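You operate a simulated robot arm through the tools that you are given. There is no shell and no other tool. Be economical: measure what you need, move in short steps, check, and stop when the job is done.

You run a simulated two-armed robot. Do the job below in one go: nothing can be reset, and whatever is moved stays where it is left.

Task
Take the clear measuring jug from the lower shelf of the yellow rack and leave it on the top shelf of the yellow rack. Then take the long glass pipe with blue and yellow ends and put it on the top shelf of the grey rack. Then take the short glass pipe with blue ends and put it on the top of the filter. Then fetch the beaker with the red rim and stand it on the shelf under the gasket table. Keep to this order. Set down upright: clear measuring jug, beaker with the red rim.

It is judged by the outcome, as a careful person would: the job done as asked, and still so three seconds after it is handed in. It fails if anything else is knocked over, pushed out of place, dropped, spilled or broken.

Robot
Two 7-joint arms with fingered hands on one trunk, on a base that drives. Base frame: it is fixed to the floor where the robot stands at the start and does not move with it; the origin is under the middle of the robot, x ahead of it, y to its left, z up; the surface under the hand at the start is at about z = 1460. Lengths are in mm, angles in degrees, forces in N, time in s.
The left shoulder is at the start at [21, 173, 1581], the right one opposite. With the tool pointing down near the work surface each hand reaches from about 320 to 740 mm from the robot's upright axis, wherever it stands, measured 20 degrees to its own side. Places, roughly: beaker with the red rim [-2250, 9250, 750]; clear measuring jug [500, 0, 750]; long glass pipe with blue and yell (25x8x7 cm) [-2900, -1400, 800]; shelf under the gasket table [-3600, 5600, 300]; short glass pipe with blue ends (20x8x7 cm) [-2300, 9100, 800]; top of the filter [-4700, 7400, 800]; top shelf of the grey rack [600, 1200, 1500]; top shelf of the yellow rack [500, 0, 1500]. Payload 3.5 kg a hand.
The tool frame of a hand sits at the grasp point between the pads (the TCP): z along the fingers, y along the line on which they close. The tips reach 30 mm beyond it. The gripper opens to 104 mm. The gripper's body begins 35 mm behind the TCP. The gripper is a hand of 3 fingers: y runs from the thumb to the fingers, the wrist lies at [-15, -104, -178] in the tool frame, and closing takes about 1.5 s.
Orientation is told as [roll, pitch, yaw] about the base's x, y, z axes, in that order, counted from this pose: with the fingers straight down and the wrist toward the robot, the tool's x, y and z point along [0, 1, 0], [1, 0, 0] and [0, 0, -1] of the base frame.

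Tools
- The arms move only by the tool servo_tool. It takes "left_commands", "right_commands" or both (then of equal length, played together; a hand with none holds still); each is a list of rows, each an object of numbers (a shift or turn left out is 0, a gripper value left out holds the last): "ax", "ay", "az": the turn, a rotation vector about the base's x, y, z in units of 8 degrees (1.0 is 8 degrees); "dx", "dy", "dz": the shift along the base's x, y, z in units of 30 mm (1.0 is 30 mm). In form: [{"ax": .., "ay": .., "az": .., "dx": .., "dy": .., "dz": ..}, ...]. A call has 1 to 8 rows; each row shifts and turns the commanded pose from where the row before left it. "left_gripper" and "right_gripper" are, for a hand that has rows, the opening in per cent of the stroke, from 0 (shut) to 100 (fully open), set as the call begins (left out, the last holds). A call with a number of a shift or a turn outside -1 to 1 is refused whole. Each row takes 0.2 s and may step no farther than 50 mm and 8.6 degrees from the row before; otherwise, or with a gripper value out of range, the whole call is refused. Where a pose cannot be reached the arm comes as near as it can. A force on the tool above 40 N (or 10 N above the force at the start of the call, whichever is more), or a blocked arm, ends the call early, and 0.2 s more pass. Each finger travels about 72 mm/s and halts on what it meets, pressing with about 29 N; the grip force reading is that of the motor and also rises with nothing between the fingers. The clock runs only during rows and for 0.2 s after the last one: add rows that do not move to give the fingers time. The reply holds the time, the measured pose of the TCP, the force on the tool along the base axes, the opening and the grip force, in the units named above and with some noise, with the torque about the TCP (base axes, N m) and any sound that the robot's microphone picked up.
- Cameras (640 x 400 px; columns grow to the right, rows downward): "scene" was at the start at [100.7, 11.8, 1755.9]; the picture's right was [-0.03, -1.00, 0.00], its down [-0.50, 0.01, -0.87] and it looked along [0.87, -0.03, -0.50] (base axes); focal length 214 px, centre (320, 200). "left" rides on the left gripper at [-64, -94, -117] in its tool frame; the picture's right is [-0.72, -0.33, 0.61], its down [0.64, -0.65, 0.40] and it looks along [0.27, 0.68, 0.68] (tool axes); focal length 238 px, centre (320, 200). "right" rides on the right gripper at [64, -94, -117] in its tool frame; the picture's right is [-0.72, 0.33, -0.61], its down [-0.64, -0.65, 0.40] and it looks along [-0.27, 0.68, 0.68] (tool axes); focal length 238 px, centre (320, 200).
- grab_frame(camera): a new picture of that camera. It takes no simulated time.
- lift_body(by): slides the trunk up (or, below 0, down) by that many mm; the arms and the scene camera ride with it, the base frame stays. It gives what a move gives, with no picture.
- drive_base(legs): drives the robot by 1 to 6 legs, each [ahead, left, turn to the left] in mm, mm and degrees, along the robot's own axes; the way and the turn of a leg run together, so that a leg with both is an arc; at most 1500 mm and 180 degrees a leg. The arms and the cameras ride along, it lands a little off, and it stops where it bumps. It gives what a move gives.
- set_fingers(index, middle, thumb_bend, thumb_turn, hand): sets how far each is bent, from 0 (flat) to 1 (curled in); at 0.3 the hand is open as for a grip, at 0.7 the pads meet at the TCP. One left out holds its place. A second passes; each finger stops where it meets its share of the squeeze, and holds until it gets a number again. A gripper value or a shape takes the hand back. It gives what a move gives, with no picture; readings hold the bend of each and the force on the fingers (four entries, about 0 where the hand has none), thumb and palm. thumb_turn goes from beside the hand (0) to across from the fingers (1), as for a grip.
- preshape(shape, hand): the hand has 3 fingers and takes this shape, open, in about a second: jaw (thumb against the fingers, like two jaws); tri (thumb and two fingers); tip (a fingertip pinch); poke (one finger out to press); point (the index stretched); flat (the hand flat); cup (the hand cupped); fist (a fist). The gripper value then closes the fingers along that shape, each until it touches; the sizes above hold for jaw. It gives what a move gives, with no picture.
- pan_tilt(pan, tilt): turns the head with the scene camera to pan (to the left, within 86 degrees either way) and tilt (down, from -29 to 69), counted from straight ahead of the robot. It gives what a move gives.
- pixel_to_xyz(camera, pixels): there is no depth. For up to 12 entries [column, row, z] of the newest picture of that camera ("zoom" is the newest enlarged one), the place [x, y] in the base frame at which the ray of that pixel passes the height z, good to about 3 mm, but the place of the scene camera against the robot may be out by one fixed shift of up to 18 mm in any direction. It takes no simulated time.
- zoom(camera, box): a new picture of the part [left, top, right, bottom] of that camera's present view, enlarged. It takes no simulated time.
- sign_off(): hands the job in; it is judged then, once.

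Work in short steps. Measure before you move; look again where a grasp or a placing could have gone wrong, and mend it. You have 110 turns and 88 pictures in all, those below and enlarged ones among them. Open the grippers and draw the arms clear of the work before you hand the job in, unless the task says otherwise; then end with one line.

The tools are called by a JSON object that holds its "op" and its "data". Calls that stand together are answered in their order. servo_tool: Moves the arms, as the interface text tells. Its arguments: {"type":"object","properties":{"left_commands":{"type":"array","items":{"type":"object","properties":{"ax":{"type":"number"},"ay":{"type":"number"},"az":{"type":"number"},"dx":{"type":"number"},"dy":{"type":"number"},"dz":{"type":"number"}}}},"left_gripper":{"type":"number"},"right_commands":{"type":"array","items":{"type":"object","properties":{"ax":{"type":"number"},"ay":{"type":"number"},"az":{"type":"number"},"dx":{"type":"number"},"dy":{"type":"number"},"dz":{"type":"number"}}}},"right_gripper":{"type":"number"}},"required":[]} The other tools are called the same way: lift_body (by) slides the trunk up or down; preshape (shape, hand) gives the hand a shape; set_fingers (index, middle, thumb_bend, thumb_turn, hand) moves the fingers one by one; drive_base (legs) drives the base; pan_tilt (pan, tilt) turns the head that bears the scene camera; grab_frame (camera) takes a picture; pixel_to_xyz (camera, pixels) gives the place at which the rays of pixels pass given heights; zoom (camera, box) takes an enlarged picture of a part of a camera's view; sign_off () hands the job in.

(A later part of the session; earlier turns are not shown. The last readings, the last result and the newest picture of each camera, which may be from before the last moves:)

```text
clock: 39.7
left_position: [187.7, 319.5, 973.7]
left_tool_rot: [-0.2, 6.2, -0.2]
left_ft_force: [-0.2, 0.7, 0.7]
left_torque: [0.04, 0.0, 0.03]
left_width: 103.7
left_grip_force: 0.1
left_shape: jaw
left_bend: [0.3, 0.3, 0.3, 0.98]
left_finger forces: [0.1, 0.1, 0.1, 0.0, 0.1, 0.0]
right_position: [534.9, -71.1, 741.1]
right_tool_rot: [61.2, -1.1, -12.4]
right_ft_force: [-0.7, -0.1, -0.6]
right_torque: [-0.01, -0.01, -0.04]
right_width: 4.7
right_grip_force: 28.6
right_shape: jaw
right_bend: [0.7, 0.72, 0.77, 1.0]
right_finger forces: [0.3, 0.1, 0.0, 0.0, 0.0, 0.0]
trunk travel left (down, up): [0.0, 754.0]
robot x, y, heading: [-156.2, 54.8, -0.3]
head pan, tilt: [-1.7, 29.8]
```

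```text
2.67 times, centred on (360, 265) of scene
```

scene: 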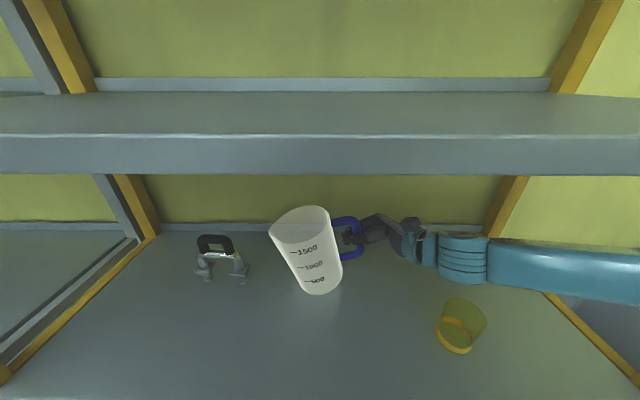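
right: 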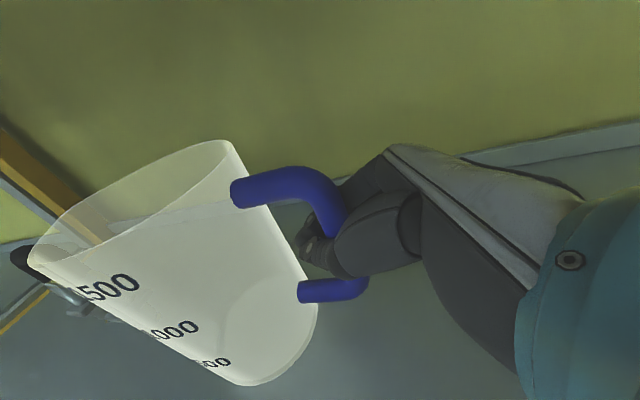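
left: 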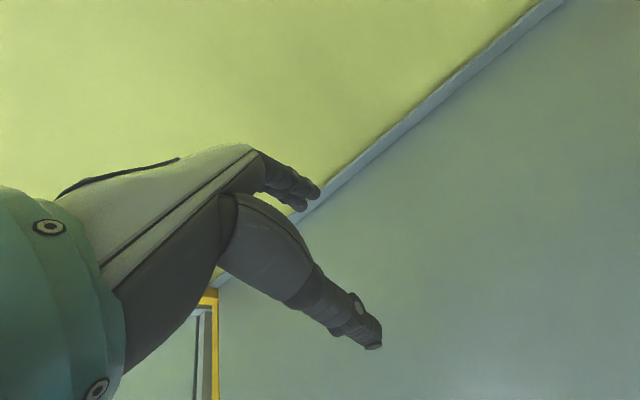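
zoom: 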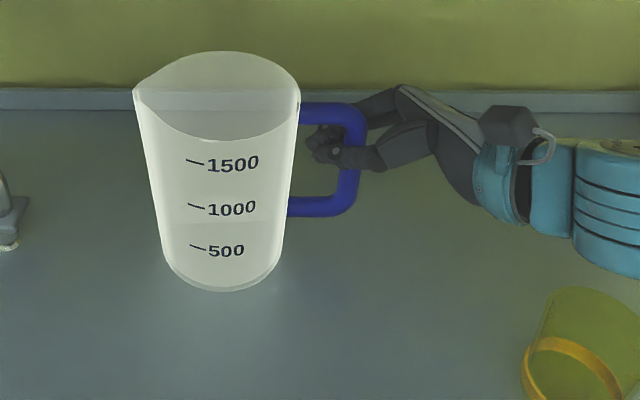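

Closing always draws the bar inside the curl, so I use a wrap (power) grip: push deeper, open the thumb, curl the fingers round the bar, then the thumb.

{"op": "set_fingers", "data": {"hand": "right", "thumb_bend": 0.35}}

{"op": "servo_tool", "data": {"right_commands": [{"dx": 0.08, "dy": 0.34, "dz": -0.19}, {}]}}

{"op": "set_fingers", "data": {"hand": "right", "index": 1.0, "middle": 1.0}}

{"op": "zoom", "data": {"camera": "scene", "box": [240, 190, 480, 340]}}

{"op": "zoom", "data": {"camera": "right", "box": [160, 100, 480, 300]}}

```text
clock: 40.7
left_position: [186.4, 320.1, 973.5]
left_tool_rot: [-0.1, 6.3, -0.3]
left_ft_force: [-0.2, 0.1, 0.3]
left_torque: [0.03, -0.01, 0.02]
left_width: 103.8
left_grip_force: 0.0
left_shape: jaw
left_bend: [0.3, 0.3, 0.3, 0.98]
left_finger forces: [0.0, 0.0, 0.1, 0.1, 0.0, 0.0]
right_position: [535.2, -70.6, 742.4]
right_tool_rot: [61.3, -1.0, -12.4]
right_ft_force: [0.5, 0.8, -0.4]
right_torque: [0.03, -0.01, 0.01]
right_width: 23.4
right_grip_force: 0.6
right_shape: fingers
right_bend: [0.72, 0.73, 0.35, 1.0]
right_finger forces: [0.3, 0.0, 0.1, 0.1, 0.0, 0.1]
trunk travel left (down, up): [0.0, 754.0]
robot x, y, heading: [-154.2, 53.9, 0.0]
head pan, tilt: [-1.7, 29.8]
```

```text
clock: 41.3
left_position: [189.1, 319.1, 973.2]
left_tool_rot: [-0.1, 6.4, -0.3]
left_ft_force: [-0.1, 0.0, 0.3]
left_torque: [-0.02, -0.01, 0.0]
left_width: 103.6
left_grip_force: 0.1
left_shape: jaw
left_bend: [0.3, 0.3, 0.3, 0.98]
left_finger forces: [0.1, 0.0, 0.0, 0.0, 0.1, 0.1]
right_position: [535.8, -60.3, 736.7]
right_tool_rot: [61.2, -1.0, -12.3]
right_ft_force: [0.0, -0.3, -0.8]
right_torque: [0.0, 0.0, 0.0]
right_width: 23.3
right_grip_force: 0.1
right_shape: fingers
right_bend: [0.72, 0.73, 0.35, 1.0]
right_finger forces: [0.0, 0.0, 0.0, 0.0, 0.1, 0.0]
trunk travel left (down, up): [0.0, 754.0]
robot x, y, heading: [-152.9, 54.6, -0.0]
head pan, tilt: [-1.7, 29.8]
```

```text
clock: 42.3
left_position: [187.9, 320.5, 973.2]
left_tool_rot: [-0.2, 6.3, -0.3]
left_ft_force: [-0.3, 0.2, -0.3]
left_torque: [-0.01, -0.02, 0.01]
left_width: 103.8
left_grip_force: 0.0
left_shape: jaw
left_bend: [0.3, 0.3, 0.3, 0.98]
left_finger forces: [0.0, 0.0, 0.0, 0.1, 0.0, 0.0]
right_position: [537.0, -60.1, 736.0]
right_tool_rot: [61.2, -1.0, -12.2]
right_ft_force: [-0.2, -0.8, -0.4]
right_torque: [0.03, -0.02, 0.02]
right_width: 62.8
right_grip_force: 1.6
right_shape: fingers
right_bend: [1.0, 1.0, 0.35, 1.0]
right_finger forces: [1.2, 1.2, 0.0, 0.1, 0.6, 1.4]
trunk travel left (down, up): [0.0, 754.0]
robot x, y, heading: [-153.6, 55.1, -0.2]
head pan, tilt: [-1.7, 29.8]
```

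```text
2.67 times, centred on (360, 265) of scene
```

zoom: 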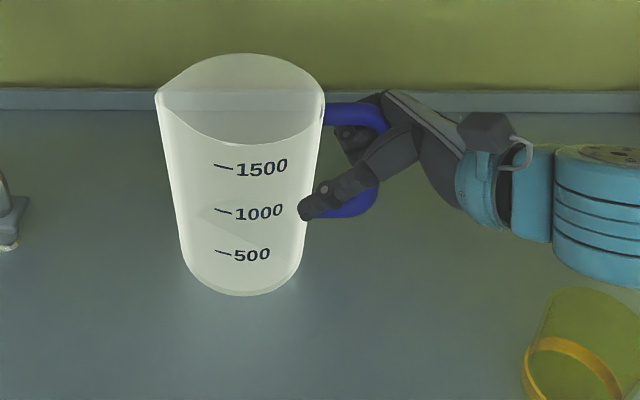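

```text
2.00 times, centred on (320, 200) of right
```

zoom: 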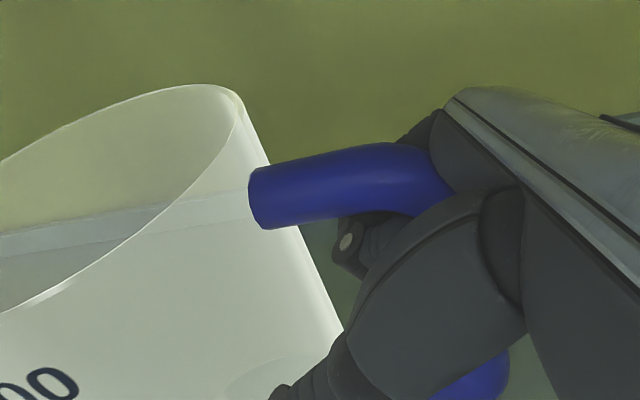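

The bar is now in the palm with both fingers wrapped (palm force 1.4). I close the thumb for a firmer hold.

{"op": "set_fingers", "data": {"hand": "right", "thumb_bend": 1.0}}

{"op": "servo_tool", "data": {"right_commands": [{"dz": 0.4}, {"dz": 0.4}, {"dz": 0.4}]}}

{"op": "grab_frame", "data": {"camera": "scene"}}

```text
clock: 43.3
left_position: [186.7, 319.0, 974.1]
left_tool_rot: [-0.1, 6.4, -0.4]
left_ft_force: [0.6, 0.5, -0.9]
left_torque: [0.0, -0.05, -0.01]
left_width: 103.7
left_grip_force: 0.1
left_shape: jaw
left_bend: [0.3, 0.3, 0.3, 0.98]
left_finger forces: [0.0, 0.1, 0.1, 0.0, 0.1, 0.0]
right_position: [537.3, -59.8, 736.0]
right_tool_rot: [61.2, -1.0, -12.4]
right_ft_force: [1.0, -0.4, -0.7]
right_torque: [0.01, 0.06, -0.01]
right_width: 32.5
right_grip_force: 9.1
right_shape: fingers
right_bend: [1.0, 1.0, 0.9, 1.0]
right_finger forces: [14.0, 1.9, 0.1, 0.0, 1.8, 0.6]
trunk travel left (down, up): [0.0, 754.0]
robot x, y, heading: [-154.3, 54.9, -0.2]
head pan, tilt: [-1.7, 29.8]
```

```text
clock: 44.1
left_position: [187.0, 319.5, 972.9]
left_tool_rot: [-0.2, 6.3, -0.3]
left_ft_force: [-0.5, 0.1, 0.4]
left_torque: [-0.01, -0.02, 0.02]
left_width: 103.4
left_grip_force: 0.1
left_shape: jaw
left_bend: [0.3, 0.3, 0.3, 0.98]
left_finger forces: [0.1, 0.0, 0.0, 0.1, 0.0, 0.0]
right_position: [536.4, -59.0, 771.9]
right_tool_rot: [61.1, -0.9, -12.4]
right_ft_force: [-0.2, -0.3, -2.7]
right_torque: [-0.06, 0.1, 0.01]
right_width: 32.0
right_grip_force: 10.7
right_shape: fingers
right_bend: [1.0, 1.0, 0.91, 1.0]
right_finger forces: [14.9, 2.2, 0.0, 0.0, 4.8, 0.3]
trunk travel left (down, up): [0.0, 754.0]
robot x, y, heading: [-154.8, 54.2, -0.2]
head pan, tilt: [-1.7, 29.8]
```

```text
60 pictures are left
```

scene: 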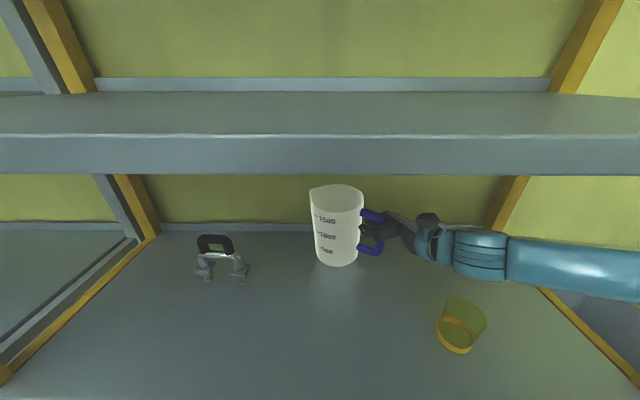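

The jug hangs nearly upright, clear of the shelf. I raise a bit more, back out, and raise the trunk.

{"op": "servo_tool", "data": {"right_commands": [{"dz": 0.6}, {"dz": 0.6}]}}

{"op": "drive_base", "data": {"legs": [[-480, 0, 0]]}}

{"op": "lift_body", "data": {"by": 400}}

{"op": "lift_body", "data": {"by": 354}}

{"op": "servo_tool", "data": {"right_commands": [{"dz": 0.5}, {"dz": 0.5}, {"dz": 0.5}]}}

{"op": "grab_frame", "data": {"camera": "scene"}}

```text
clock: 44.7
left_position: [186.9, 319.5, 972.5]
left_tool_rot: [-0.2, 6.3, -0.3]
left_ft_force: [0.4, -0.2, -0.2]
left_torque: [0.0, 0.01, -0.01]
left_width: 103.6
left_grip_force: 0.0
left_shape: jaw
left_bend: [0.3, 0.3, 0.3, 0.98]
left_finger forces: [0.0, 0.0, 0.0, 0.0, 0.1, 0.1]
right_position: [536.7, -59.4, 807.9]
right_tool_rot: [61.2, -1.0, -12.3]
right_ft_force: [0.5, 0.3, -2.3]
right_torque: [-0.04, 0.09, -0.03]
right_width: 32.2
right_grip_force: 11.5
right_shape: fingers
right_bend: [1.0, 1.0, 0.91, 1.0]
right_finger forces: [14.9, 2.0, 0.0, 0.0, 4.7, 0.3]
trunk travel left (down, up): [0.0, 754.0]
robot x, y, heading: [-153.0, 54.9, -0.2]
head pan, tilt: [-1.7, 29.8]
```

```text
clock: 47.6
left_position: [-293.9, 320.4, 973.2]
left_tool_rot: [-0.2, 6.4, -0.7]
left_ft_force: [-0.4, -0.4, -0.1]
left_torque: [0.02, 0.01, 0.03]
left_width: 103.7
left_grip_force: 0.2
left_shape: jaw
left_bend: [0.3, 0.3, 0.3, 0.98]
left_finger forces: [0.0, 0.0, 0.1, 0.0, 0.1, 0.0]
right_position: [52.2, -61.2, 808.5]
right_tool_rot: [61.2, -1.0, -12.8]
right_ft_force: [-0.7, -1.3, -2.6]
right_torque: [-0.06, 0.1, 0.01]
right_width: 32.2
right_grip_force: 10.7
right_shape: fingers
right_bend: [1.0, 1.0, 0.91, 1.0]
right_finger forces: [14.9, 2.1, 0.0, 0.0, 4.7, 0.3]
trunk travel left (down, up): [0.0, 754.0]
robot x, y, heading: [-637.1, 57.4, -0.6]
head pan, tilt: [-1.7, 29.8]
```

```text
clock: 51.4
left_position: [-294.3, 321.7, 1373.9]
left_tool_rot: [-0.2, 6.3, -0.7]
left_ft_force: [-0.2, 0.0, -0.3]
left_torque: [-0.02, -0.03, -0.02]
left_width: 103.7
left_grip_force: 0.1
left_shape: jaw
left_bend: [0.3, 0.3, 0.3, 0.98]
left_finger forces: [0.1, 0.0, 0.1, 0.0, 0.0, 0.0]
right_position: [25.6, -60.6, 1270.4]
right_tool_rot: [62.5, -6.5, -12.9]
right_ft_force: [-0.2, 0.8, -1.9]
right_torque: [-0.08, 0.15, 0.02]
right_width: 32.2
right_grip_force: 11.0
right_shape: fingers
right_bend: [1.0, 1.0, 0.91, 1.0]
right_finger forces: [15.1, 2.0, 0.0, 0.0, 5.1, 0.4]
trunk travel left (down, up): [-400.0, 354.0]
robot x, y, heading: [-636.2, 61.1, -0.8]
head pan, tilt: [-1.7, 29.8]
```

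```text
clock: 54.9
left_position: [-293.4, 319.7, 1727.3]
left_tool_rot: [-0.2, 6.5, -0.7]
left_ft_force: [-0.7, -0.7, 0.0]
left_torque: [0.0, 0.02, -0.04]
left_width: 103.9
left_grip_force: 0.1
left_shape: jaw
left_bend: [0.3, 0.3, 0.3, 0.98]
left_finger forces: [0.0, 0.0, 0.0, 0.0, 0.1, 0.0]
right_position: [8.4, -60.9, 1654.6]
right_tool_rot: [63.0, -9.1, -13.0]
right_ft_force: [0.2, -0.1, -2.0]
right_torque: [-0.08, 0.11, 0.01]
right_width: 32.0
right_grip_force: 11.3
right_shape: fingers
right_bend: [1.0, 1.0, 0.91, 1.0]
right_finger forces: [15.1, 2.1, 0.0, 0.1, 5.2, 0.3]
trunk travel left (down, up): [-754.0, 0.0]
robot x, y, heading: [-632.9, 57.9, -0.7]
head pan, tilt: [-1.7, 29.8]
```

```text
clock: 55.7
left_position: [-293.6, 321.3, 1726.7]
left_tool_rot: [-0.2, 6.5, -0.6]
left_ft_force: [-0.2, -0.2, -0.2]
left_torque: [0.0, 0.0, -0.01]
left_width: 103.9
left_grip_force: 0.0
left_shape: jaw
left_bend: [0.3, 0.3, 0.3, 0.98]
left_finger forces: [0.1, 0.0, 0.0, 0.0, 0.1, 0.0]
right_position: [10.2, -61.6, 1694.0]
right_tool_rot: [63.0, -9.0, -13.1]
right_ft_force: [0.1, -0.1, -1.4]
right_torque: [-0.05, 0.09, 0.04]
right_width: 32.1
right_grip_force: 11.5
right_shape: fingers
right_bend: [1.0, 1.0, 0.91, 1.0]
right_finger forces: [14.7, 2.2, 0.0, 0.0, 5.0, 0.2]
right hand out of reach, approached as far as the arm can: row 1
trunk travel left (down, up): [-754.0, 0.0]
robot x, y, heading: [-637.6, 58.1, -0.8]
head pan, tilt: [-1.7, 29.8]
```

```text
59 pictures are left
```

scene: 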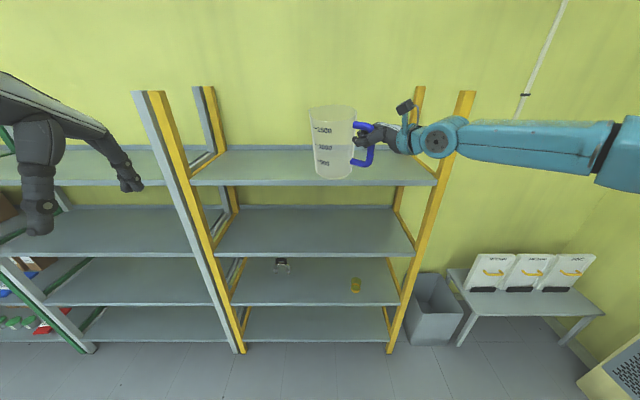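

Trunk is up; the jug tilts a little (pitch -9). I lower to ~1620 and correct the pitch before driving in.

{"op": "servo_tool", "data": {"right_commands": [{"dz": -0.8}, {"dz": -0.8}, {"dz": -0.6}, {"ay": 0.5}, {"ay": 0.5}]}}

{"op": "zoom", "data": {"camera": "scene", "box": [200, 80, 520, 280]}}

```text
clock: 56.9
left_position: [-294.5, 321.8, 1727.3]
left_tool_rot: [-0.2, 6.4, -0.7]
left_ft_force: [-0.4, 0.1, -0.7]
left_torque: [-0.01, 0.03, -0.03]
left_width: 103.8
left_grip_force: 0.1
left_shape: jaw
left_bend: [0.3, 0.3, 0.3, 0.98]
left_finger forces: [0.1, 0.1, 0.0, 0.1, 0.0, 0.1]
right_position: [8.8, -60.9, 1635.9]
right_tool_rot: [61.1, -1.3, -12.8]
right_ft_force: [0.3, 0.6, -1.0]
right_torque: [-0.09, 0.17, -0.02]
right_width: 32.2
right_grip_force: 10.7
right_shape: fingers
right_bend: [1.0, 1.0, 0.91, 1.0]
right_finger forces: [14.7, 2.2, 0.1, 0.0, 4.7, 0.1]
right hand out of reach, approached as far as the arm can: row 2
trunk travel left (down, up): [-754.0, 0.0]
robot x, y, heading: [-639.9, 56.3, -0.6]
head pan, tilt: [-1.7, 29.8]
```

```text
2.00 times, centred on (360, 180) of scene
```

zoom: 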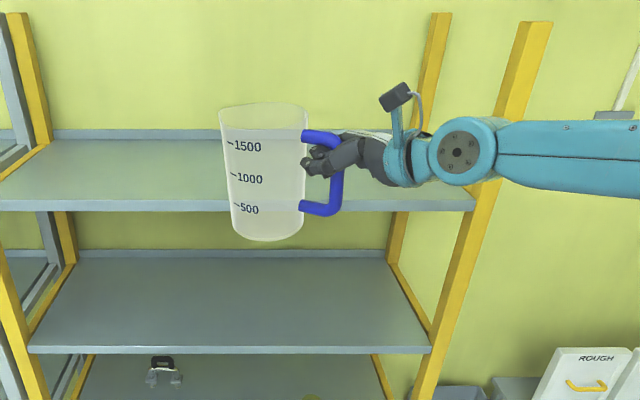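

Orientation is restored (61,-1,-13), jug bottom ≈1520. I drive forward over the top shelf.

{"op": "drive_base", "data": {"legs": [[440, 0, 0]]}}

{"op": "servo_tool", "data": {"right_commands": [{"dz": -0.6}, {"dz": -0.4}]}}

{"op": "grab_frame", "data": {"camera": "scene"}}

```text
clock: 59.5
left_position: [133.1, 316.7, 1728.4]
left_tool_rot: [-0.2, 6.3, -0.4]
left_ft_force: [-0.4, 0.1, 0.9]
left_torque: [0.0, -0.01, 0.03]
left_width: 103.8
left_grip_force: 0.0
left_shape: jaw
left_bend: [0.3, 0.3, 0.3, 0.98]
left_finger forces: [0.0, 0.0, 0.0, 0.0, 0.0, 0.0]
right_position: [438.8, -60.8, 1636.7]
right_tool_rot: [61.2, -1.4, -12.5]
right_ft_force: [-0.1, -0.6, -2.6]
right_torque: [-0.06, 0.13, 0.0]
right_width: 32.0
right_grip_force: 11.0
right_shape: fingers
right_bend: [1.0, 1.0, 0.91, 1.0]
right_finger forces: [14.7, 2.1, 0.0, 0.0, 4.9, 0.2]
trunk travel left (down, up): [-754.0, 0.0]
robot x, y, heading: [-204.9, 52.2, -0.5]
head pan, tilt: [-1.7, 29.8]
```

```text
clock: 60.1
left_position: [133.7, 318.5, 1727.4]
left_tool_rot: [-0.2, 6.3, -0.5]
left_ft_force: [-0.2, 0.2, -0.2]
left_torque: [0.02, -0.02, -0.02]
left_width: 103.7
left_grip_force: 0.0
left_shape: jaw
left_bend: [0.3, 0.3, 0.3, 0.98]
left_finger forces: [0.1, 0.1, 0.0, 0.0, 0.0, 0.0]
right_position: [434.9, -65.7, 1607.7]
right_tool_rot: [61.2, -1.2, -12.6]
right_ft_force: [-1.0, -0.6, -2.1]
right_torque: [-0.04, 0.07, 0.01]
right_width: 31.7
right_grip_force: 10.9
right_shape: fingers
right_bend: [1.0, 1.0, 0.91, 1.0]
right_finger forces: [14.7, 2.2, 0.0, 0.0, 4.8, 0.2]
right hand out of reach, approached as far as the arm can: row 2
trunk travel left (down, up): [-754.0, 0.0]
robot x, y, heading: [-209.1, 53.3, -0.4]
head pan, tilt: [-1.7, 29.8]
```

```text
57 pictures are left
```

scene: 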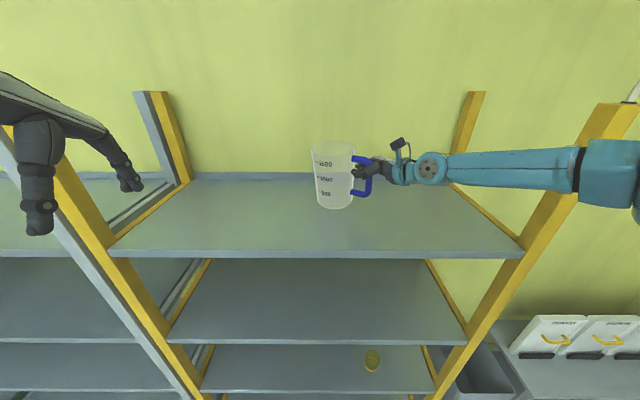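

I lower by the trunk in small steps, watching the force.

{"op": "lift_body", "data": {"by": -20}}

{"op": "zoom", "data": {"camera": "scene", "box": [240, 110, 480, 260]}}

```text
clock: 60.8
left_position: [134.8, 319.1, 1707.3]
left_tool_rot: [-0.2, 6.4, -0.5]
left_ft_force: [-0.3, -0.2, -0.2]
left_torque: [0.02, -0.01, -0.01]
left_width: 103.9
left_grip_force: 0.0
left_shape: jaw
left_bend: [0.3, 0.3, 0.3, 0.98]
left_finger forces: [0.0, 0.0, 0.1, 0.1, 0.0, 0.1]
right_position: [434.1, -64.3, 1587.0]
right_tool_rot: [61.2, -1.3, -12.5]
right_ft_force: [0.1, 0.6, -2.6]
right_torque: [-0.06, 0.14, 0.0]
right_width: 32.2
right_grip_force: 11.0
right_shape: fingers
right_bend: [1.0, 1.0, 0.91, 1.0]
right_finger forces: [14.7, 2.3, 0.0, 0.0, 4.8, 0.2]
trunk travel left (down, up): [-734.0, 20.0]
robot x, y, heading: [-205.6, 53.3, -0.3]
head pan, tilt: [-1.7, 29.8]
```

```text
2.67 times, centred on (360, 185) of scene
```

zoom: 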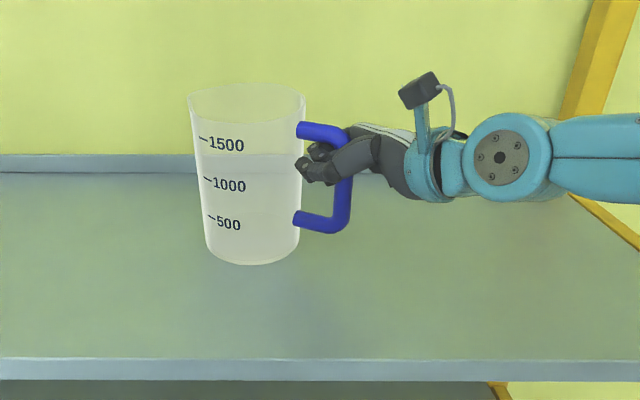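

The jug is upright within a few degrees. I lower in 6 mm steps.

{"op": "lift_body", "data": {"by": -7}}

{"op": "lift_body", "data": {"by": -5}}

{"op": "lift_body", "data": {"by": -4}}

```text
clock: 61.3
left_position: [135.7, 318.3, 1700.4]
left_tool_rot: [-0.2, 6.4, -0.5]
left_ft_force: [0.9, -0.3, 0.0]
left_torque: [0.0, 0.02, 0.0]
left_width: 103.7
left_grip_force: 0.1
left_shape: jaw
left_bend: [0.3, 0.3, 0.3, 0.98]
left_finger forces: [0.0, 0.1, 0.1, 0.0, 0.0, 0.0]
right_position: [434.4, -64.8, 1580.4]
right_tool_rot: [61.2, -1.4, -12.5]
right_ft_force: [-0.1, -0.1, -2.1]
right_torque: [-0.01, 0.1, 0.0]
right_width: 32.1
right_grip_force: 10.7
right_shape: fingers
right_bend: [1.0, 1.0, 0.91, 1.0]
right_finger forces: [15.2, 2.2, 0.0, 0.0, 4.1, 0.3]
trunk travel left (down, up): [-727.0, 27.0]
robot x, y, heading: [-208.5, 51.0, -0.3]
head pan, tilt: [-1.7, 29.8]
```

```text
clock: 61.9
left_position: [134.5, 318.1, 1695.5]
left_tool_rot: [-0.2, 6.2, -0.6]
left_ft_force: [0.4, 0.2, 0.6]
left_torque: [0.02, -0.01, -0.01]
left_width: 103.7
left_grip_force: 0.0
left_shape: jaw
left_bend: [0.3, 0.3, 0.3, 0.98]
left_finger forces: [0.0, 0.0, 0.1, 0.1, 0.0, 0.0]
right_position: [434.4, -65.4, 1576.7]
right_tool_rot: [61.2, -1.5, -12.5]
right_ft_force: [-0.1, -0.8, 1.2]
right_torque: [0.02, 0.01, 0.03]
right_width: 32.3
right_grip_force: 9.2
right_shape: fingers
right_bend: [1.0, 1.0, 0.91, 1.0]
right_finger forces: [14.2, 2.1, 0.0, 0.1, 1.4, 1.1]
trunk travel left (down, up): [-722.0, 32.0]
robot x, y, heading: [-204.7, 52.4, -0.4]
head pan, tilt: [-1.7, 29.8]
```

```text
clock: 62.4
left_position: [134.6, 317.5, 1691.8]
left_tool_rot: [-0.2, 6.2, -0.5]
left_ft_force: [-0.1, 0.3, 0.3]
left_torque: [0.04, -0.02, 0.0]
left_width: 103.5
left_grip_force: 0.0
left_shape: jaw
left_bend: [0.3, 0.3, 0.3, 0.98]
left_finger forces: [0.1, 0.1, 0.0, 0.0, 0.0, 0.0]
right_position: [434.7, -65.1, 1571.8]
right_tool_rot: [61.3, -1.5, -12.5]
right_ft_force: [0.1, -2.2, 3.7]
right_torque: [0.0, 0.01, -0.06]
right_width: 32.1
right_grip_force: 8.2
right_shape: fingers
right_bend: [1.0, 1.0, 0.91, 1.0]
right_finger forces: [12.3, 2.3, 0.0, 0.0, 0.1, 2.5]
trunk travel left (down, up): [-718.0, 36.0]
robot x, y, heading: [-207.7, 52.1, -0.3]
head pan, tilt: [-1.7, 29.8]
```

It rests on the shelf (force now +4 N up). I open the thumb, then the fingers.

{"op": "set_fingers", "data": {"hand": "right", "thumb_bend": 0.3}}

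{"op": "set_fingers", "data": {"hand": "right", "index": 0.4, "middle": 0.4}}

{"op": "zoom", "data": {"camera": "scene", "box": [240, 110, 480, 260]}}

{"op": "zoom", "data": {"camera": "right", "box": [160, 100, 480, 300]}}

```text
clock: 63.4
left_position: [134.5, 317.9, 1689.9]
left_tool_rot: [-0.2, 6.3, -0.5]
left_ft_force: [0.3, 0.6, 0.3]
left_torque: [0.05, -0.01, 0.01]
left_width: 103.8
left_grip_force: 0.0
left_shape: jaw
left_bend: [0.3, 0.3, 0.3, 0.98]
left_finger forces: [0.1, 0.0, 0.0, 0.1, 0.0, 0.1]
right_position: [434.4, -66.1, 1572.4]
right_tool_rot: [61.2, -1.3, -12.6]
right_ft_force: [-0.2, -2.3, 2.7]
right_torque: [-0.02, 0.01, -0.03]
right_width: 64.9
right_grip_force: 3.2
right_shape: fingers
right_bend: [1.0, 1.0, 0.3, 1.0]
right_finger forces: [3.9, 1.1, 0.1, 0.0, 0.1, 1.5]
trunk travel left (down, up): [-718.0, 36.0]
robot x, y, heading: [-202.7, 53.4, -0.4]
head pan, tilt: [-1.7, 29.8]
```

```text
clock: 64.4
left_position: [135.3, 317.9, 1691.5]
left_tool_rot: [-0.2, 6.3, -0.5]
left_ft_force: [0.6, -0.1, -0.1]
left_torque: [-0.02, 0.03, 0.05]
left_width: 103.8
left_grip_force: 0.1
left_shape: jaw
left_bend: [0.3, 0.3, 0.3, 0.98]
left_finger forces: [0.0, 0.0, 0.1, 0.0, 0.0, 0.0]
right_position: [434.5, -63.4, 1571.0]
right_tool_rot: [61.2, -1.2, -12.5]
right_ft_force: [-0.1, -0.2, -0.4]
right_torque: [0.0, 0.01, 0.0]
right_width: 89.4
right_grip_force: 0.1
right_shape: fingers
right_bend: [0.4, 0.4, 0.3, 1.0]
right_finger forces: [0.3, 0.0, 0.0, 0.0, 0.1, 0.0]
trunk travel left (down, up): [-718.0, 36.0]
robot x, y, heading: [-206.2, 52.4, -0.4]
head pan, tilt: [-1.7, 29.8]
```

```text
2.67 times, centred on (360, 185) of scene
```

zoom: 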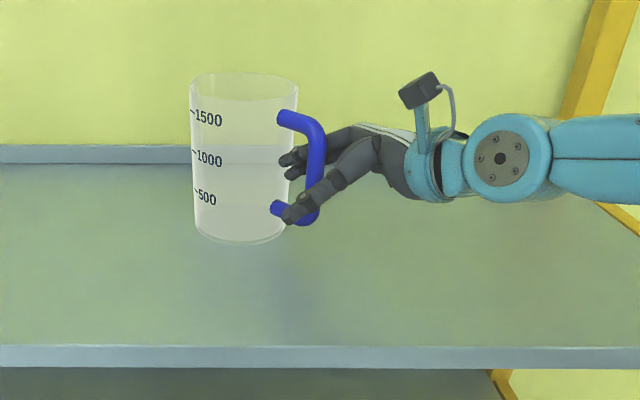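

```text
2.00 times, centred on (320, 200) of right
```

zoom: 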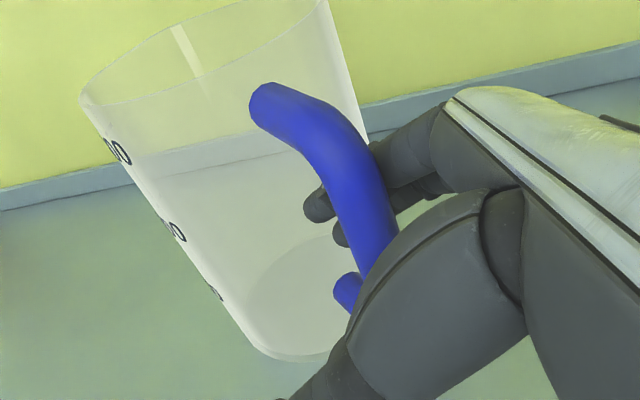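

The jug stands on its own. I withdraw along the finger axis.

{"op": "servo_tool", "data": {"right_commands": [{"dx": -0.1, "dy": -0.45, "dz": 0.25}, {"dx": -0.1, "dy": -0.45, "dz": 0.25}, {"dx": -0.1, "dy": -0.45, "dz": 0.25}, {"dx": -0.1, "dy": -0.45, "dz": 0.25}, {"dx": -0.15, "dy": -0.7, "dz": 0.4}, {"dx": -0.15, "dy": -0.7, "dz": 0.4}]}}

{"op": "grab_frame", "data": {"camera": "scene"}}

```text
clock: 65.8
left_position: [133.6, 317.7, 1691.6]
left_tool_rot: [-0.1, 6.3, -0.5]
left_ft_force: [-0.1, -0.5, -0.1]
left_torque: [0.03, -0.01, -0.01]
left_width: 103.7
left_grip_force: 0.0
left_shape: jaw
left_bend: [0.3, 0.3, 0.3, 0.98]
left_finger forces: [0.0, 0.0, 0.0, 0.1, 0.1, 0.0]
right_position: [415.1, -162.8, 1624.1]
right_tool_rot: [61.2, -1.3, -12.6]
right_ft_force: [0.1, -0.8, 1.5]
right_torque: [0.01, -0.03, 0.0]
right_width: 89.7
right_grip_force: 0.0
right_shape: fingers
right_bend: [0.4, 0.4, 0.3, 1.0]
right_finger forces: [0.0, 0.0, 0.0, 0.0, 0.0, 0.1]
trunk travel left (down, up): [-718.0, 36.0]
robot x, y, heading: [-205.9, 54.2, -0.4]
head pan, tilt: [-1.7, 29.8]
```

```text
53 pictures are left
```

scene: 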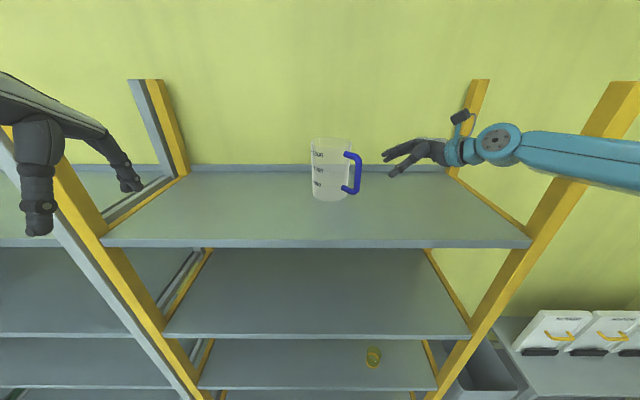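

Jug is on the top shelf, upright. I back off, return the right hand to pointing down (tucked), and look around by panning.

{"op": "drive_base", "data": {"legs": [[-550, 0, 0]]}}

{"op": "servo_tool", "data": {"right_commands": [{"ax": -1, "dx": -0.5}, {"ax": -1, "dx": -0.5}, {"ax": -1, "dx": -0.5}, {"ax": -1, "dx": -0.5}, {"ax": -1, "dx": -0.5}, {"ax": -1, "dx": -0.5}, {"ax": -1, "dx": -0.5}, {"ax": -0.6, "az": 1, "dx": -0.5}], "right_gripper": 100}}

{"op": "pan_tilt", "data": {"pan": -86, "tilt": 25}}

{"op": "grab_frame", "data": {"camera": "scene"}}

```text
clock: 69.0
left_position: [-421.0, 322.6, 1691.4]
left_tool_rot: [-0.2, 6.3, -0.4]
left_ft_force: [0.2, 0.6, -0.5]
left_torque: [0.03, 0.04, -0.03]
left_width: 103.5
left_grip_force: 0.0
left_shape: jaw
left_bend: [0.3, 0.3, 0.3, 0.98]
left_finger forces: [0.1, 0.0, 0.2, 0.0, 0.0, 0.0]
right_position: [-141.3, -156.6, 1625.0]
right_tool_rot: [61.2, -1.3, -12.5]
right_ft_force: [0.5, 0.7, 0.4]
right_torque: [0.01, 0.01, 0.02]
right_width: 89.5
right_grip_force: 0.1
right_shape: fingers
right_bend: [0.4, 0.4, 0.3, 1.0]
right_finger forces: [0.1, 0.0, 0.0, 0.0, 0.0, 0.1]
trunk travel left (down, up): [-718.0, 36.0]
robot x, y, heading: [-762.3, 57.3, -0.2]
head pan, tilt: [-1.7, 29.8]
```

```text
refused: row 8 steps farther than a row can; nothing moved
```

```text
clock: 70.6
left_position: [-424.1, 323.2, 1691.6]
left_tool_rot: [-0.2, 6.4, -0.3]
left_ft_force: [-0.4, -0.7, -0.4]
left_torque: [0.01, 0.03, -0.02]
left_width: 103.9
left_grip_force: 0.0
left_shape: jaw
left_bend: [0.3, 0.3, 0.3, 0.98]
left_finger forces: [0.0, 0.0, 0.1, 0.1, 0.0, 0.0]
right_position: [-142.6, -156.5, 1625.5]
right_tool_rot: [61.3, -1.3, -12.5]
right_ft_force: [0.4, 0.2, -0.9]
right_torque: [-0.01, 0.02, -0.04]
right_width: 90.0
right_grip_force: 0.1
right_shape: fingers
right_bend: [0.4, 0.4, 0.3, 1.0]
right_finger forces: [0.1, 0.0, 0.0, 0.0, 0.1, 0.0]
trunk travel left (down, up): [-718.0, 36.0]
robot x, y, heading: [-761.7, 58.4, -0.3]
head pan, tilt: [-85.9, 25.0]
```

```text
52 pictures are left
```

scene: 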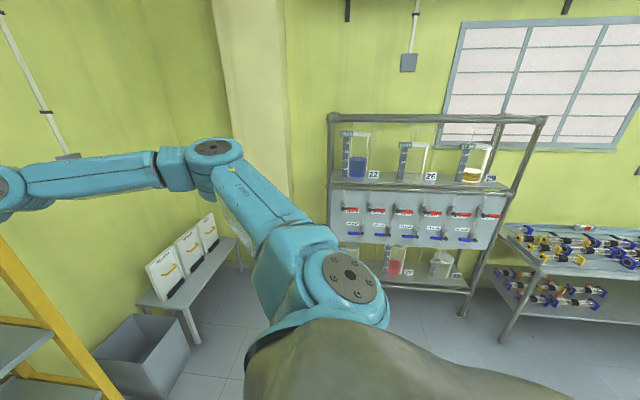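

The pipe table is right of the equipment rack, along the -y wall. I tuck the right hand, then turn right 90°.

{"op": "servo_tool", "data": {"right_commands": [{"ax": -1, "dx": -0.5}, {"ax": -1, "dx": -0.5}, {"ax": -1, "dx": -0.5}, {"ax": -1, "dx": -0.5}, {"ax": -1, "dx": -0.5}, {"ax": -1, "dx": -0.5}, {"ax": -1, "dx": -0.5}, {"ax": -0.6, "dx": -0.5}], "right_gripper": 100}}

{"op": "servo_tool", "data": {"right_commands": [{"az": 0.8}, {"az": 0.8, "dy": -0.5}, {"dy": -0.5}, {"dy": -0.5}]}}

{"op": "drive_base", "data": {"legs": [[0, 0, -90]]}}

{"op": "pan_tilt", "data": {"pan": -45, "tilt": 25}}

{"op": "grab_frame", "data": {"camera": "scene"}}

```text
clock: 72.4
left_position: [-424.4, 321.6, 1691.7]
left_tool_rot: [-0.3, 6.3, -0.4]
left_ft_force: [-0.3, 1.1, -0.6]
left_torque: [0.01, 0.01, 0.0]
left_width: 103.7
left_grip_force: 0.0
left_shape: jaw
left_bend: [0.3, 0.3, 0.3, 0.98]
left_finger forces: [0.0, 0.1, 0.0, 0.0, 0.0, 0.0]
right_position: [-263.2, -158.2, 1625.4]
right_tool_rot: [0.6, -11.5, -5.0]
right_ft_force: [-0.6, 0.7, -0.6]
right_torque: [-0.01, 0.02, 0.02]
right_width: 103.8
right_grip_force: 0.0
right_shape: jaw
right_bend: [0.3, 0.3, 0.3, 0.98]
right_finger forces: [0.0, 0.1, 0.0, 0.1, 0.0, 0.0]
trunk travel left (down, up): [-718.0, 36.0]
robot x, y, heading: [-764.7, 57.9, -0.3]
head pan, tilt: [-85.9, 25.0]
```

```text
clock: 73.4
left_position: [-423.7, 321.9, 1691.1]
left_tool_rot: [-0.1, 6.2, -0.4]
left_ft_force: [0.0, 0.8, -0.9]
left_torque: [0.01, 0.04, 0.03]
left_width: 103.7
left_grip_force: 0.1
left_shape: jaw
left_bend: [0.3, 0.3, 0.3, 0.98]
left_finger forces: [0.0, 0.0, 0.1, 0.0, 0.0, 0.0]
right_position: [-263.1, -202.2, 1626.7]
right_tool_rot: [0.7, -11.7, 7.9]
right_ft_force: [-0.5, 0.2, 0.6]
right_torque: [-0.01, 0.01, 0.01]
right_width: 103.7
right_grip_force: 0.1
right_shape: jaw
right_bend: [0.3, 0.3, 0.3, 0.98]
right_finger forces: [0.0, 0.2, 0.0, 0.0, 0.1, 0.0]
trunk travel left (down, up): [-718.0, 36.0]
robot x, y, heading: [-759.7, 57.9, -0.1]
head pan, tilt: [-85.9, 25.0]
```

```text
clock: 77.7
left_position: [-506.3, -289.3, 1690.6]
left_tool_rot: [-0.2, 6.4, -91.9]
left_ft_force: [0.5, -1.3, -1.1]
left_torque: [0.01, 0.01, 0.0]
left_width: 103.5
left_grip_force: 0.0
left_shape: jaw
left_bend: [0.3, 0.3, 0.3, 0.98]
left_finger forces: [0.0, 0.0, 0.0, 0.0, 0.0, 0.1]
right_position: [-1035.5, -434.9, 1625.9]
right_tool_rot: [0.7, -11.5, -83.7]
right_ft_force: [0.3, 0.7, 0.3]
right_torque: [0.01, 0.01, 0.01]
right_width: 103.6
right_grip_force: 0.1
right_shape: jaw
right_bend: [0.3, 0.3, 0.3, 0.98]
right_finger forces: [0.1, 0.1, 0.1, 0.0, 0.0, 0.0]
trunk travel left (down, up): [-718.0, 36.0]
robot x, y, heading: [-763.0, 56.5, -92.0]
head pan, tilt: [-85.9, 25.0]
```

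```text
clock: 78.8
left_position: [-507.5, -289.1, 1691.1]
left_tool_rot: [-0.2, 6.4, -91.9]
left_ft_force: [0.3, -0.2, 0.0]
left_torque: [-0.02, 0.0, 0.01]
left_width: 103.6
left_grip_force: 0.0
left_shape: jaw
left_bend: [0.3, 0.3, 0.3, 0.98]
left_finger forces: [0.0, 0.0, 0.0, 0.1, 0.1, 0.0]
right_position: [-1034.7, -435.4, 1625.3]
right_tool_rot: [0.7, -11.5, -83.7]
right_ft_force: [-0.5, 0.0, 0.2]
right_torque: [0.01, 0.01, -0.01]
right_width: 103.5
right_grip_force: 0.0
right_shape: jaw
right_bend: [0.3, 0.3, 0.3, 0.98]
right_finger forces: [0.0, 0.1, 0.1, 0.0, 0.0, 0.0]
trunk travel left (down, up): [-718.0, 36.0]
robot x, y, heading: [-765.5, 58.0, -91.9]
head pan, tilt: [-45.0, 25.0]
```

```text
51 pictures are left
```

scene: 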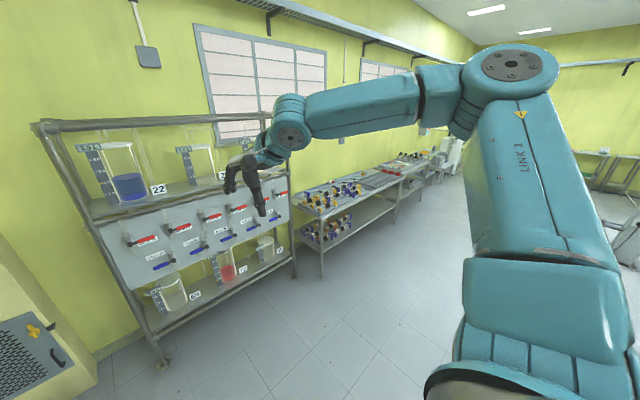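

The floor toward -x is clear. I drive sideways to x≈-2850, then look at the table.

{"op": "drive_base", "data": {"legs": [[0, -1050, 2], [0, -1050, 0]]}}

{"op": "pan_tilt", "data": {"pan": 0, "tilt": 35}}

{"op": "grab_frame", "data": {"camera": "scene"}}

```text
clock: 89.3
left_position: [-2638.8, -257.5, 1691.4]
left_tool_rot: [-0.3, 6.4, -90.5]
left_ft_force: [-0.5, -0.6, 0.4]
left_torque: [0.01, 0.01, -0.01]
left_width: 103.7
left_grip_force: 0.1
left_shape: jaw
left_bend: [0.3, 0.3, 0.3, 0.98]
left_finger forces: [0.0, 0.1, 0.0, 0.1, 0.0, 0.0]
right_position: [-3161.1, -416.6, 1626.9]
right_tool_rot: [0.7, -11.5, -82.4]
right_ft_force: [0.0, 0.2, 0.2]
right_torque: [0.01, 0.0, -0.01]
right_width: 103.7
right_grip_force: 0.1
right_shape: jaw
right_bend: [0.3, 0.3, 0.3, 0.98]
right_finger forces: [0.0, 0.0, 0.0, 0.0, 0.0, 0.1]
trunk travel left (down, up): [-718.0, 36.0]
robot x, y, heading: [-2901.3, 78.1, -90.4]
head pan, tilt: [-45.0, 25.0]
```

```text
clock: 90.5
left_position: [-2637.9, -257.9, 1691.7]
left_tool_rot: [-0.2, 6.4, -90.5]
left_ft_force: [-0.5, -0.5, -0.4]
left_torque: [0.03, 0.01, -0.03]
left_width: 103.8
left_grip_force: 0.0
left_shape: jaw
left_bend: [0.3, 0.3, 0.3, 0.98]
left_finger forces: [0.0, 0.1, 0.0, 0.0, 0.0, 0.0]
right_position: [-3161.9, -416.9, 1625.7]
right_tool_rot: [0.7, -11.4, -82.3]
right_ft_force: [0.3, -0.3, -0.6]
right_torque: [-0.03, -0.02, -0.03]
right_width: 103.7
right_grip_force: 0.0
right_shape: jaw
right_bend: [0.3, 0.3, 0.3, 0.98]
right_finger forces: [0.1, 0.0, 0.0, 0.0, 0.0, 0.0]
trunk travel left (down, up): [-718.0, 36.0]
robot x, y, heading: [-2900.7, 80.8, -90.6]
head pan, tilt: [0.0, 35.0]
```

```text
50 pictures are left
```

scene: 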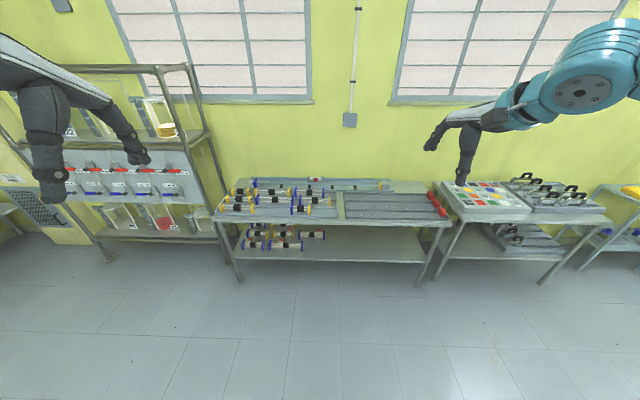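

Several pipes lie on the table; I zoom in to find the right one.

{"op": "zoom", "data": {"camera": "scene", "box": [210, 160, 450, 270]}}

{"op": "pixel_to_xyz", "data": {"camera": "scene", "pixels": [[217, 221, 780], [330, 224, 780], [450, 224, 780], [320, 185, 780], [300, 209, 790], [320, 180, 800]]}}

```text
2.67 times, centred on (330, 215) of scene
```

zoom: 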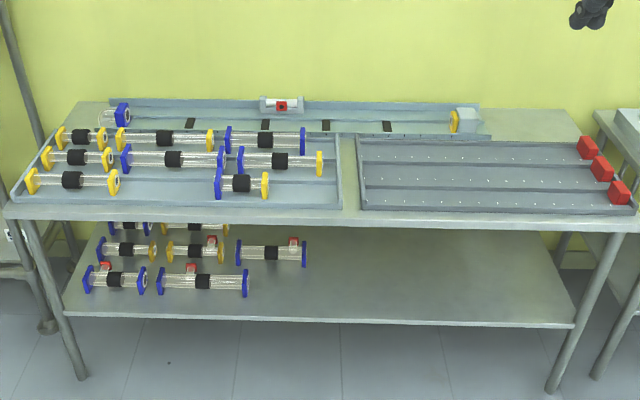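

```text
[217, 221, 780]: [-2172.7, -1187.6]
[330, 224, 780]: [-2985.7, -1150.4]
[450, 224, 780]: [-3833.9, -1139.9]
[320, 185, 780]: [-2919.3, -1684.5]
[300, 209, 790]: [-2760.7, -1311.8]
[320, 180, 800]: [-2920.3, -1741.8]
```

The long pipe with blue (left) and yellow (right) ends is at (315,200), about x≈-2880, y≈-1435. I level the right hand, lower the trunk, and shift so the pipe is on the right hand's side.

{"op": "servo_tool", "data": {"right_commands": [{"ax": 0.7, "ay": 0.1}, {"ax": 0.72, "ay": 0.1}, {"az": -1}, {}]}}

{"op": "lift_body", "data": {"by": -400}}

{"op": "lift_body", "data": {"by": -250}}

{"op": "drive_base", "data": {"legs": [[0, 220, 0], [750, 0, 0.5]]}}

{"op": "pan_tilt", "data": {"pan": -10, "tilt": 35}}

{"op": "grab_frame", "data": {"camera": "scene"}}

```text
clock: 91.5
left_position: [-2638.4, -258.6, 1690.4]
left_tool_rot: [-0.2, 6.4, -90.5]
left_ft_force: [-0.9, 0.4, -0.2]
left_torque: [0.0, 0.0, 0.01]
left_width: 103.8
left_grip_force: 0.2
left_shape: jaw
left_bend: [0.3, 0.3, 0.3, 0.98]
left_finger forces: [0.1, 0.0, 0.0, 0.1, 0.0, 0.1]
right_position: [-3162.3, -416.1, 1625.4]
right_tool_rot: [0.6, 0.0, -90.5]
right_ft_force: [0.2, 0.9, -0.3]
right_torque: [0.01, 0.0, -0.01]
right_width: 103.9
right_grip_force: 0.0
right_shape: jaw
right_bend: [0.3, 0.3, 0.3, 0.98]
right_finger forces: [0.0, 0.1, 0.0, 0.0, 0.0, 0.0]
trunk travel left (down, up): [-718.0, 36.0]
robot x, y, heading: [-2899.4, 83.4, -90.5]
head pan, tilt: [0.0, 35.0]
```

```text
clock: 95.3
left_position: [-2639.5, -258.2, 1291.8]
left_tool_rot: [-0.2, 6.2, -90.6]
left_ft_force: [0.7, 0.0, 0.1]
left_torque: [0.0, -0.01, 0.0]
left_width: 103.8
left_grip_force: 0.1
left_shape: jaw
left_bend: [0.3, 0.3, 0.3, 0.98]
left_finger forces: [0.0, 0.0, 0.0, 0.1, 0.1, 0.0]
right_position: [-3162.8, -416.0, 1226.9]
right_tool_rot: [0.7, -0.1, -90.3]
right_ft_force: [0.2, -0.9, -0.1]
right_torque: [0.01, -0.02, 0.0]
right_width: 103.7
right_grip_force: 0.0
right_shape: jaw
right_bend: [0.3, 0.3, 0.3, 0.98]
right_finger forces: [0.1, 0.0, 0.0, 0.0, 0.0, 0.1]
trunk travel left (down, up): [-318.0, 436.0]
robot x, y, heading: [-2899.7, 83.1, -90.5]
head pan, tilt: [0.0, 35.0]
```

```text
clock: 97.9
left_position: [-2639.0, -258.5, 1041.9]
left_tool_rot: [-0.2, 6.4, -90.4]
left_ft_force: [0.6, 0.2, -0.6]
left_torque: [0.03, -0.01, -0.02]
left_width: 103.7
left_grip_force: 0.0
left_shape: jaw
left_bend: [0.3, 0.3, 0.3, 0.98]
left_finger forces: [0.1, 0.0, 0.0, 0.0, 0.1, 0.0]
right_position: [-3161.4, -415.5, 977.1]
right_tool_rot: [0.7, -0.1, -90.4]
right_ft_force: [-0.2, -0.5, -0.4]
right_torque: [-0.03, -0.01, 0.01]
right_width: 103.5
right_grip_force: 0.1
right_shape: jaw
right_bend: [0.3, 0.3, 0.3, 0.98]
right_finger forces: [0.0, 0.0, 0.0, 0.0, 0.1, 0.0]
trunk travel left (down, up): [-68.0, 686.0]
robot x, y, heading: [-2902.6, 87.8, -90.5]
head pan, tilt: [0.0, 35.0]
```

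```text
clock: 103.3
left_position: [-2411.0, -1015.5, 1042.3]
left_tool_rot: [-0.1, 6.3, -89.5]
left_ft_force: [0.2, 0.8, 0.1]
left_torque: [0.01, -0.03, -0.02]
left_width: 103.7
left_grip_force: 0.0
left_shape: jaw
left_bend: [0.3, 0.3, 0.3, 0.98]
left_finger forces: [0.0, 0.0, 0.1, 0.0, 0.1, 0.0]
right_position: [-2933.0, -1183.6, 977.1]
right_tool_rot: [0.7, -0.1, -89.3]
right_ft_force: [-0.5, 0.5, 0.5]
right_torque: [0.03, 0.01, -0.03]
right_width: 103.8
right_grip_force: 0.0
right_shape: jaw
right_bend: [0.3, 0.3, 0.3, 0.98]
right_finger forces: [0.0, 0.0, 0.0, 0.0, 0.0, 0.0]
trunk travel left (down, up): [-68.0, 686.0]
robot x, y, heading: [-2683.7, -679.8, -89.5]
head pan, tilt: [0.0, 35.0]
```

```text
clock: 104.0
left_position: [-2412.3, -1015.9, 1041.1]
left_tool_rot: [-0.2, 6.3, -89.4]
left_ft_force: [-0.5, -0.1, -0.2]
left_torque: [-0.01, -0.02, -0.01]
left_width: 103.7
left_grip_force: 0.0
left_shape: jaw
left_bend: [0.3, 0.3, 0.3, 0.98]
left_finger forces: [0.1, 0.0, 0.1, 0.0, 0.0, 0.1]
right_position: [-2932.6, -1183.5, 976.9]
right_tool_rot: [0.7, -0.1, -89.3]
right_ft_force: [1.1, 0.2, 1.3]
right_torque: [0.0, -0.04, 0.01]
right_width: 103.8
right_grip_force: 0.0
right_shape: jaw
right_bend: [0.3, 0.3, 0.3, 0.98]
right_finger forces: [0.0, 0.0, 0.0, 0.0, 0.0, 0.0]
trunk travel left (down, up): [-68.0, 686.0]
robot x, y, heading: [-2681.9, -681.0, -89.2]
head pan, tilt: [-10.0, 35.0]
```

```text
48 pictures are left
```

scene: 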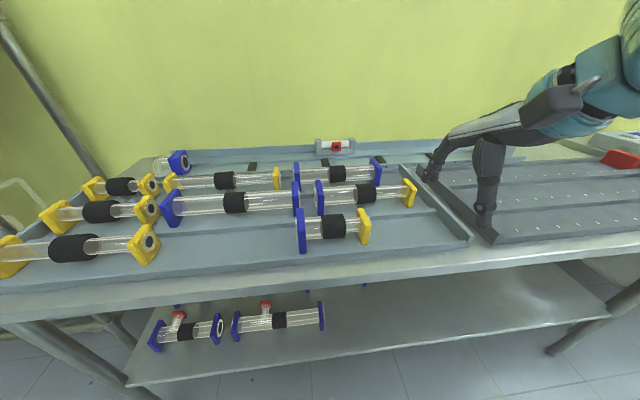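

Target: blue end (319,197), black sleeve (366,193), yellow end (410,192). I triangulate with the right hand camera.

{"op": "grab_frame", "data": {"camera": "right"}}

{"op": "pixel_to_xyz", "data": {"camera": "scene", "pixels": [[366, 193, 780], [366, 193, 800], [366, 193, 820], [366, 193, 840], [333, 226, 800], [333, 226, 820], [337, 174, 800], [337, 174, 820], [319, 197, 820], [410, 192, 820]]}}

```text
47 pictures are left
```

right: 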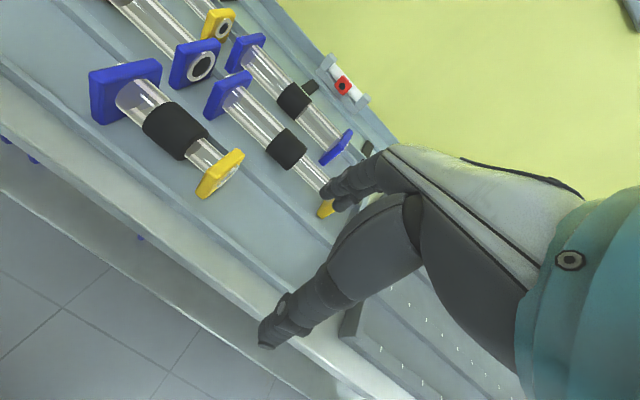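

```text
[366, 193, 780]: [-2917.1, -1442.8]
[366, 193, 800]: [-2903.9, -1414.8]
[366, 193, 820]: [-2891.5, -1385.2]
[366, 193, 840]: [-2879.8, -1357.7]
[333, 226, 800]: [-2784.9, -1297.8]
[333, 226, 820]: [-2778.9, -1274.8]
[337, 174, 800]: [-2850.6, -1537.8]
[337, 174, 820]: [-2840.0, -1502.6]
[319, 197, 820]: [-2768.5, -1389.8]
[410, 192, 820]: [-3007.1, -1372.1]
```

{"op": "pixel_to_xyz", "data": {"camera": "right", "pixels": [[286, 149, 760], [286, 149, 780], [286, 149, 800], [286, 149, 820], [176, 131, 780], [176, 131, 800], [176, 131, 820], [294, 98, 780], [294, 98, 800], [294, 98, 820], [229, 98, 800], [327, 207, 800]]}}

```text
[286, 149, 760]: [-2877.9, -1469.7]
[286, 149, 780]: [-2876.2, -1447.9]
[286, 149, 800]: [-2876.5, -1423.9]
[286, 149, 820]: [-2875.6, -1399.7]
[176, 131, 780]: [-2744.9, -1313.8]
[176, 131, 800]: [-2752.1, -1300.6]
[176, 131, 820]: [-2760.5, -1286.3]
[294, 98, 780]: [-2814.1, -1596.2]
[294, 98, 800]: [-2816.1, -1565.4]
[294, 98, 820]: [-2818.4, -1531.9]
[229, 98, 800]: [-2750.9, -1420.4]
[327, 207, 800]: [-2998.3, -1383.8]
```

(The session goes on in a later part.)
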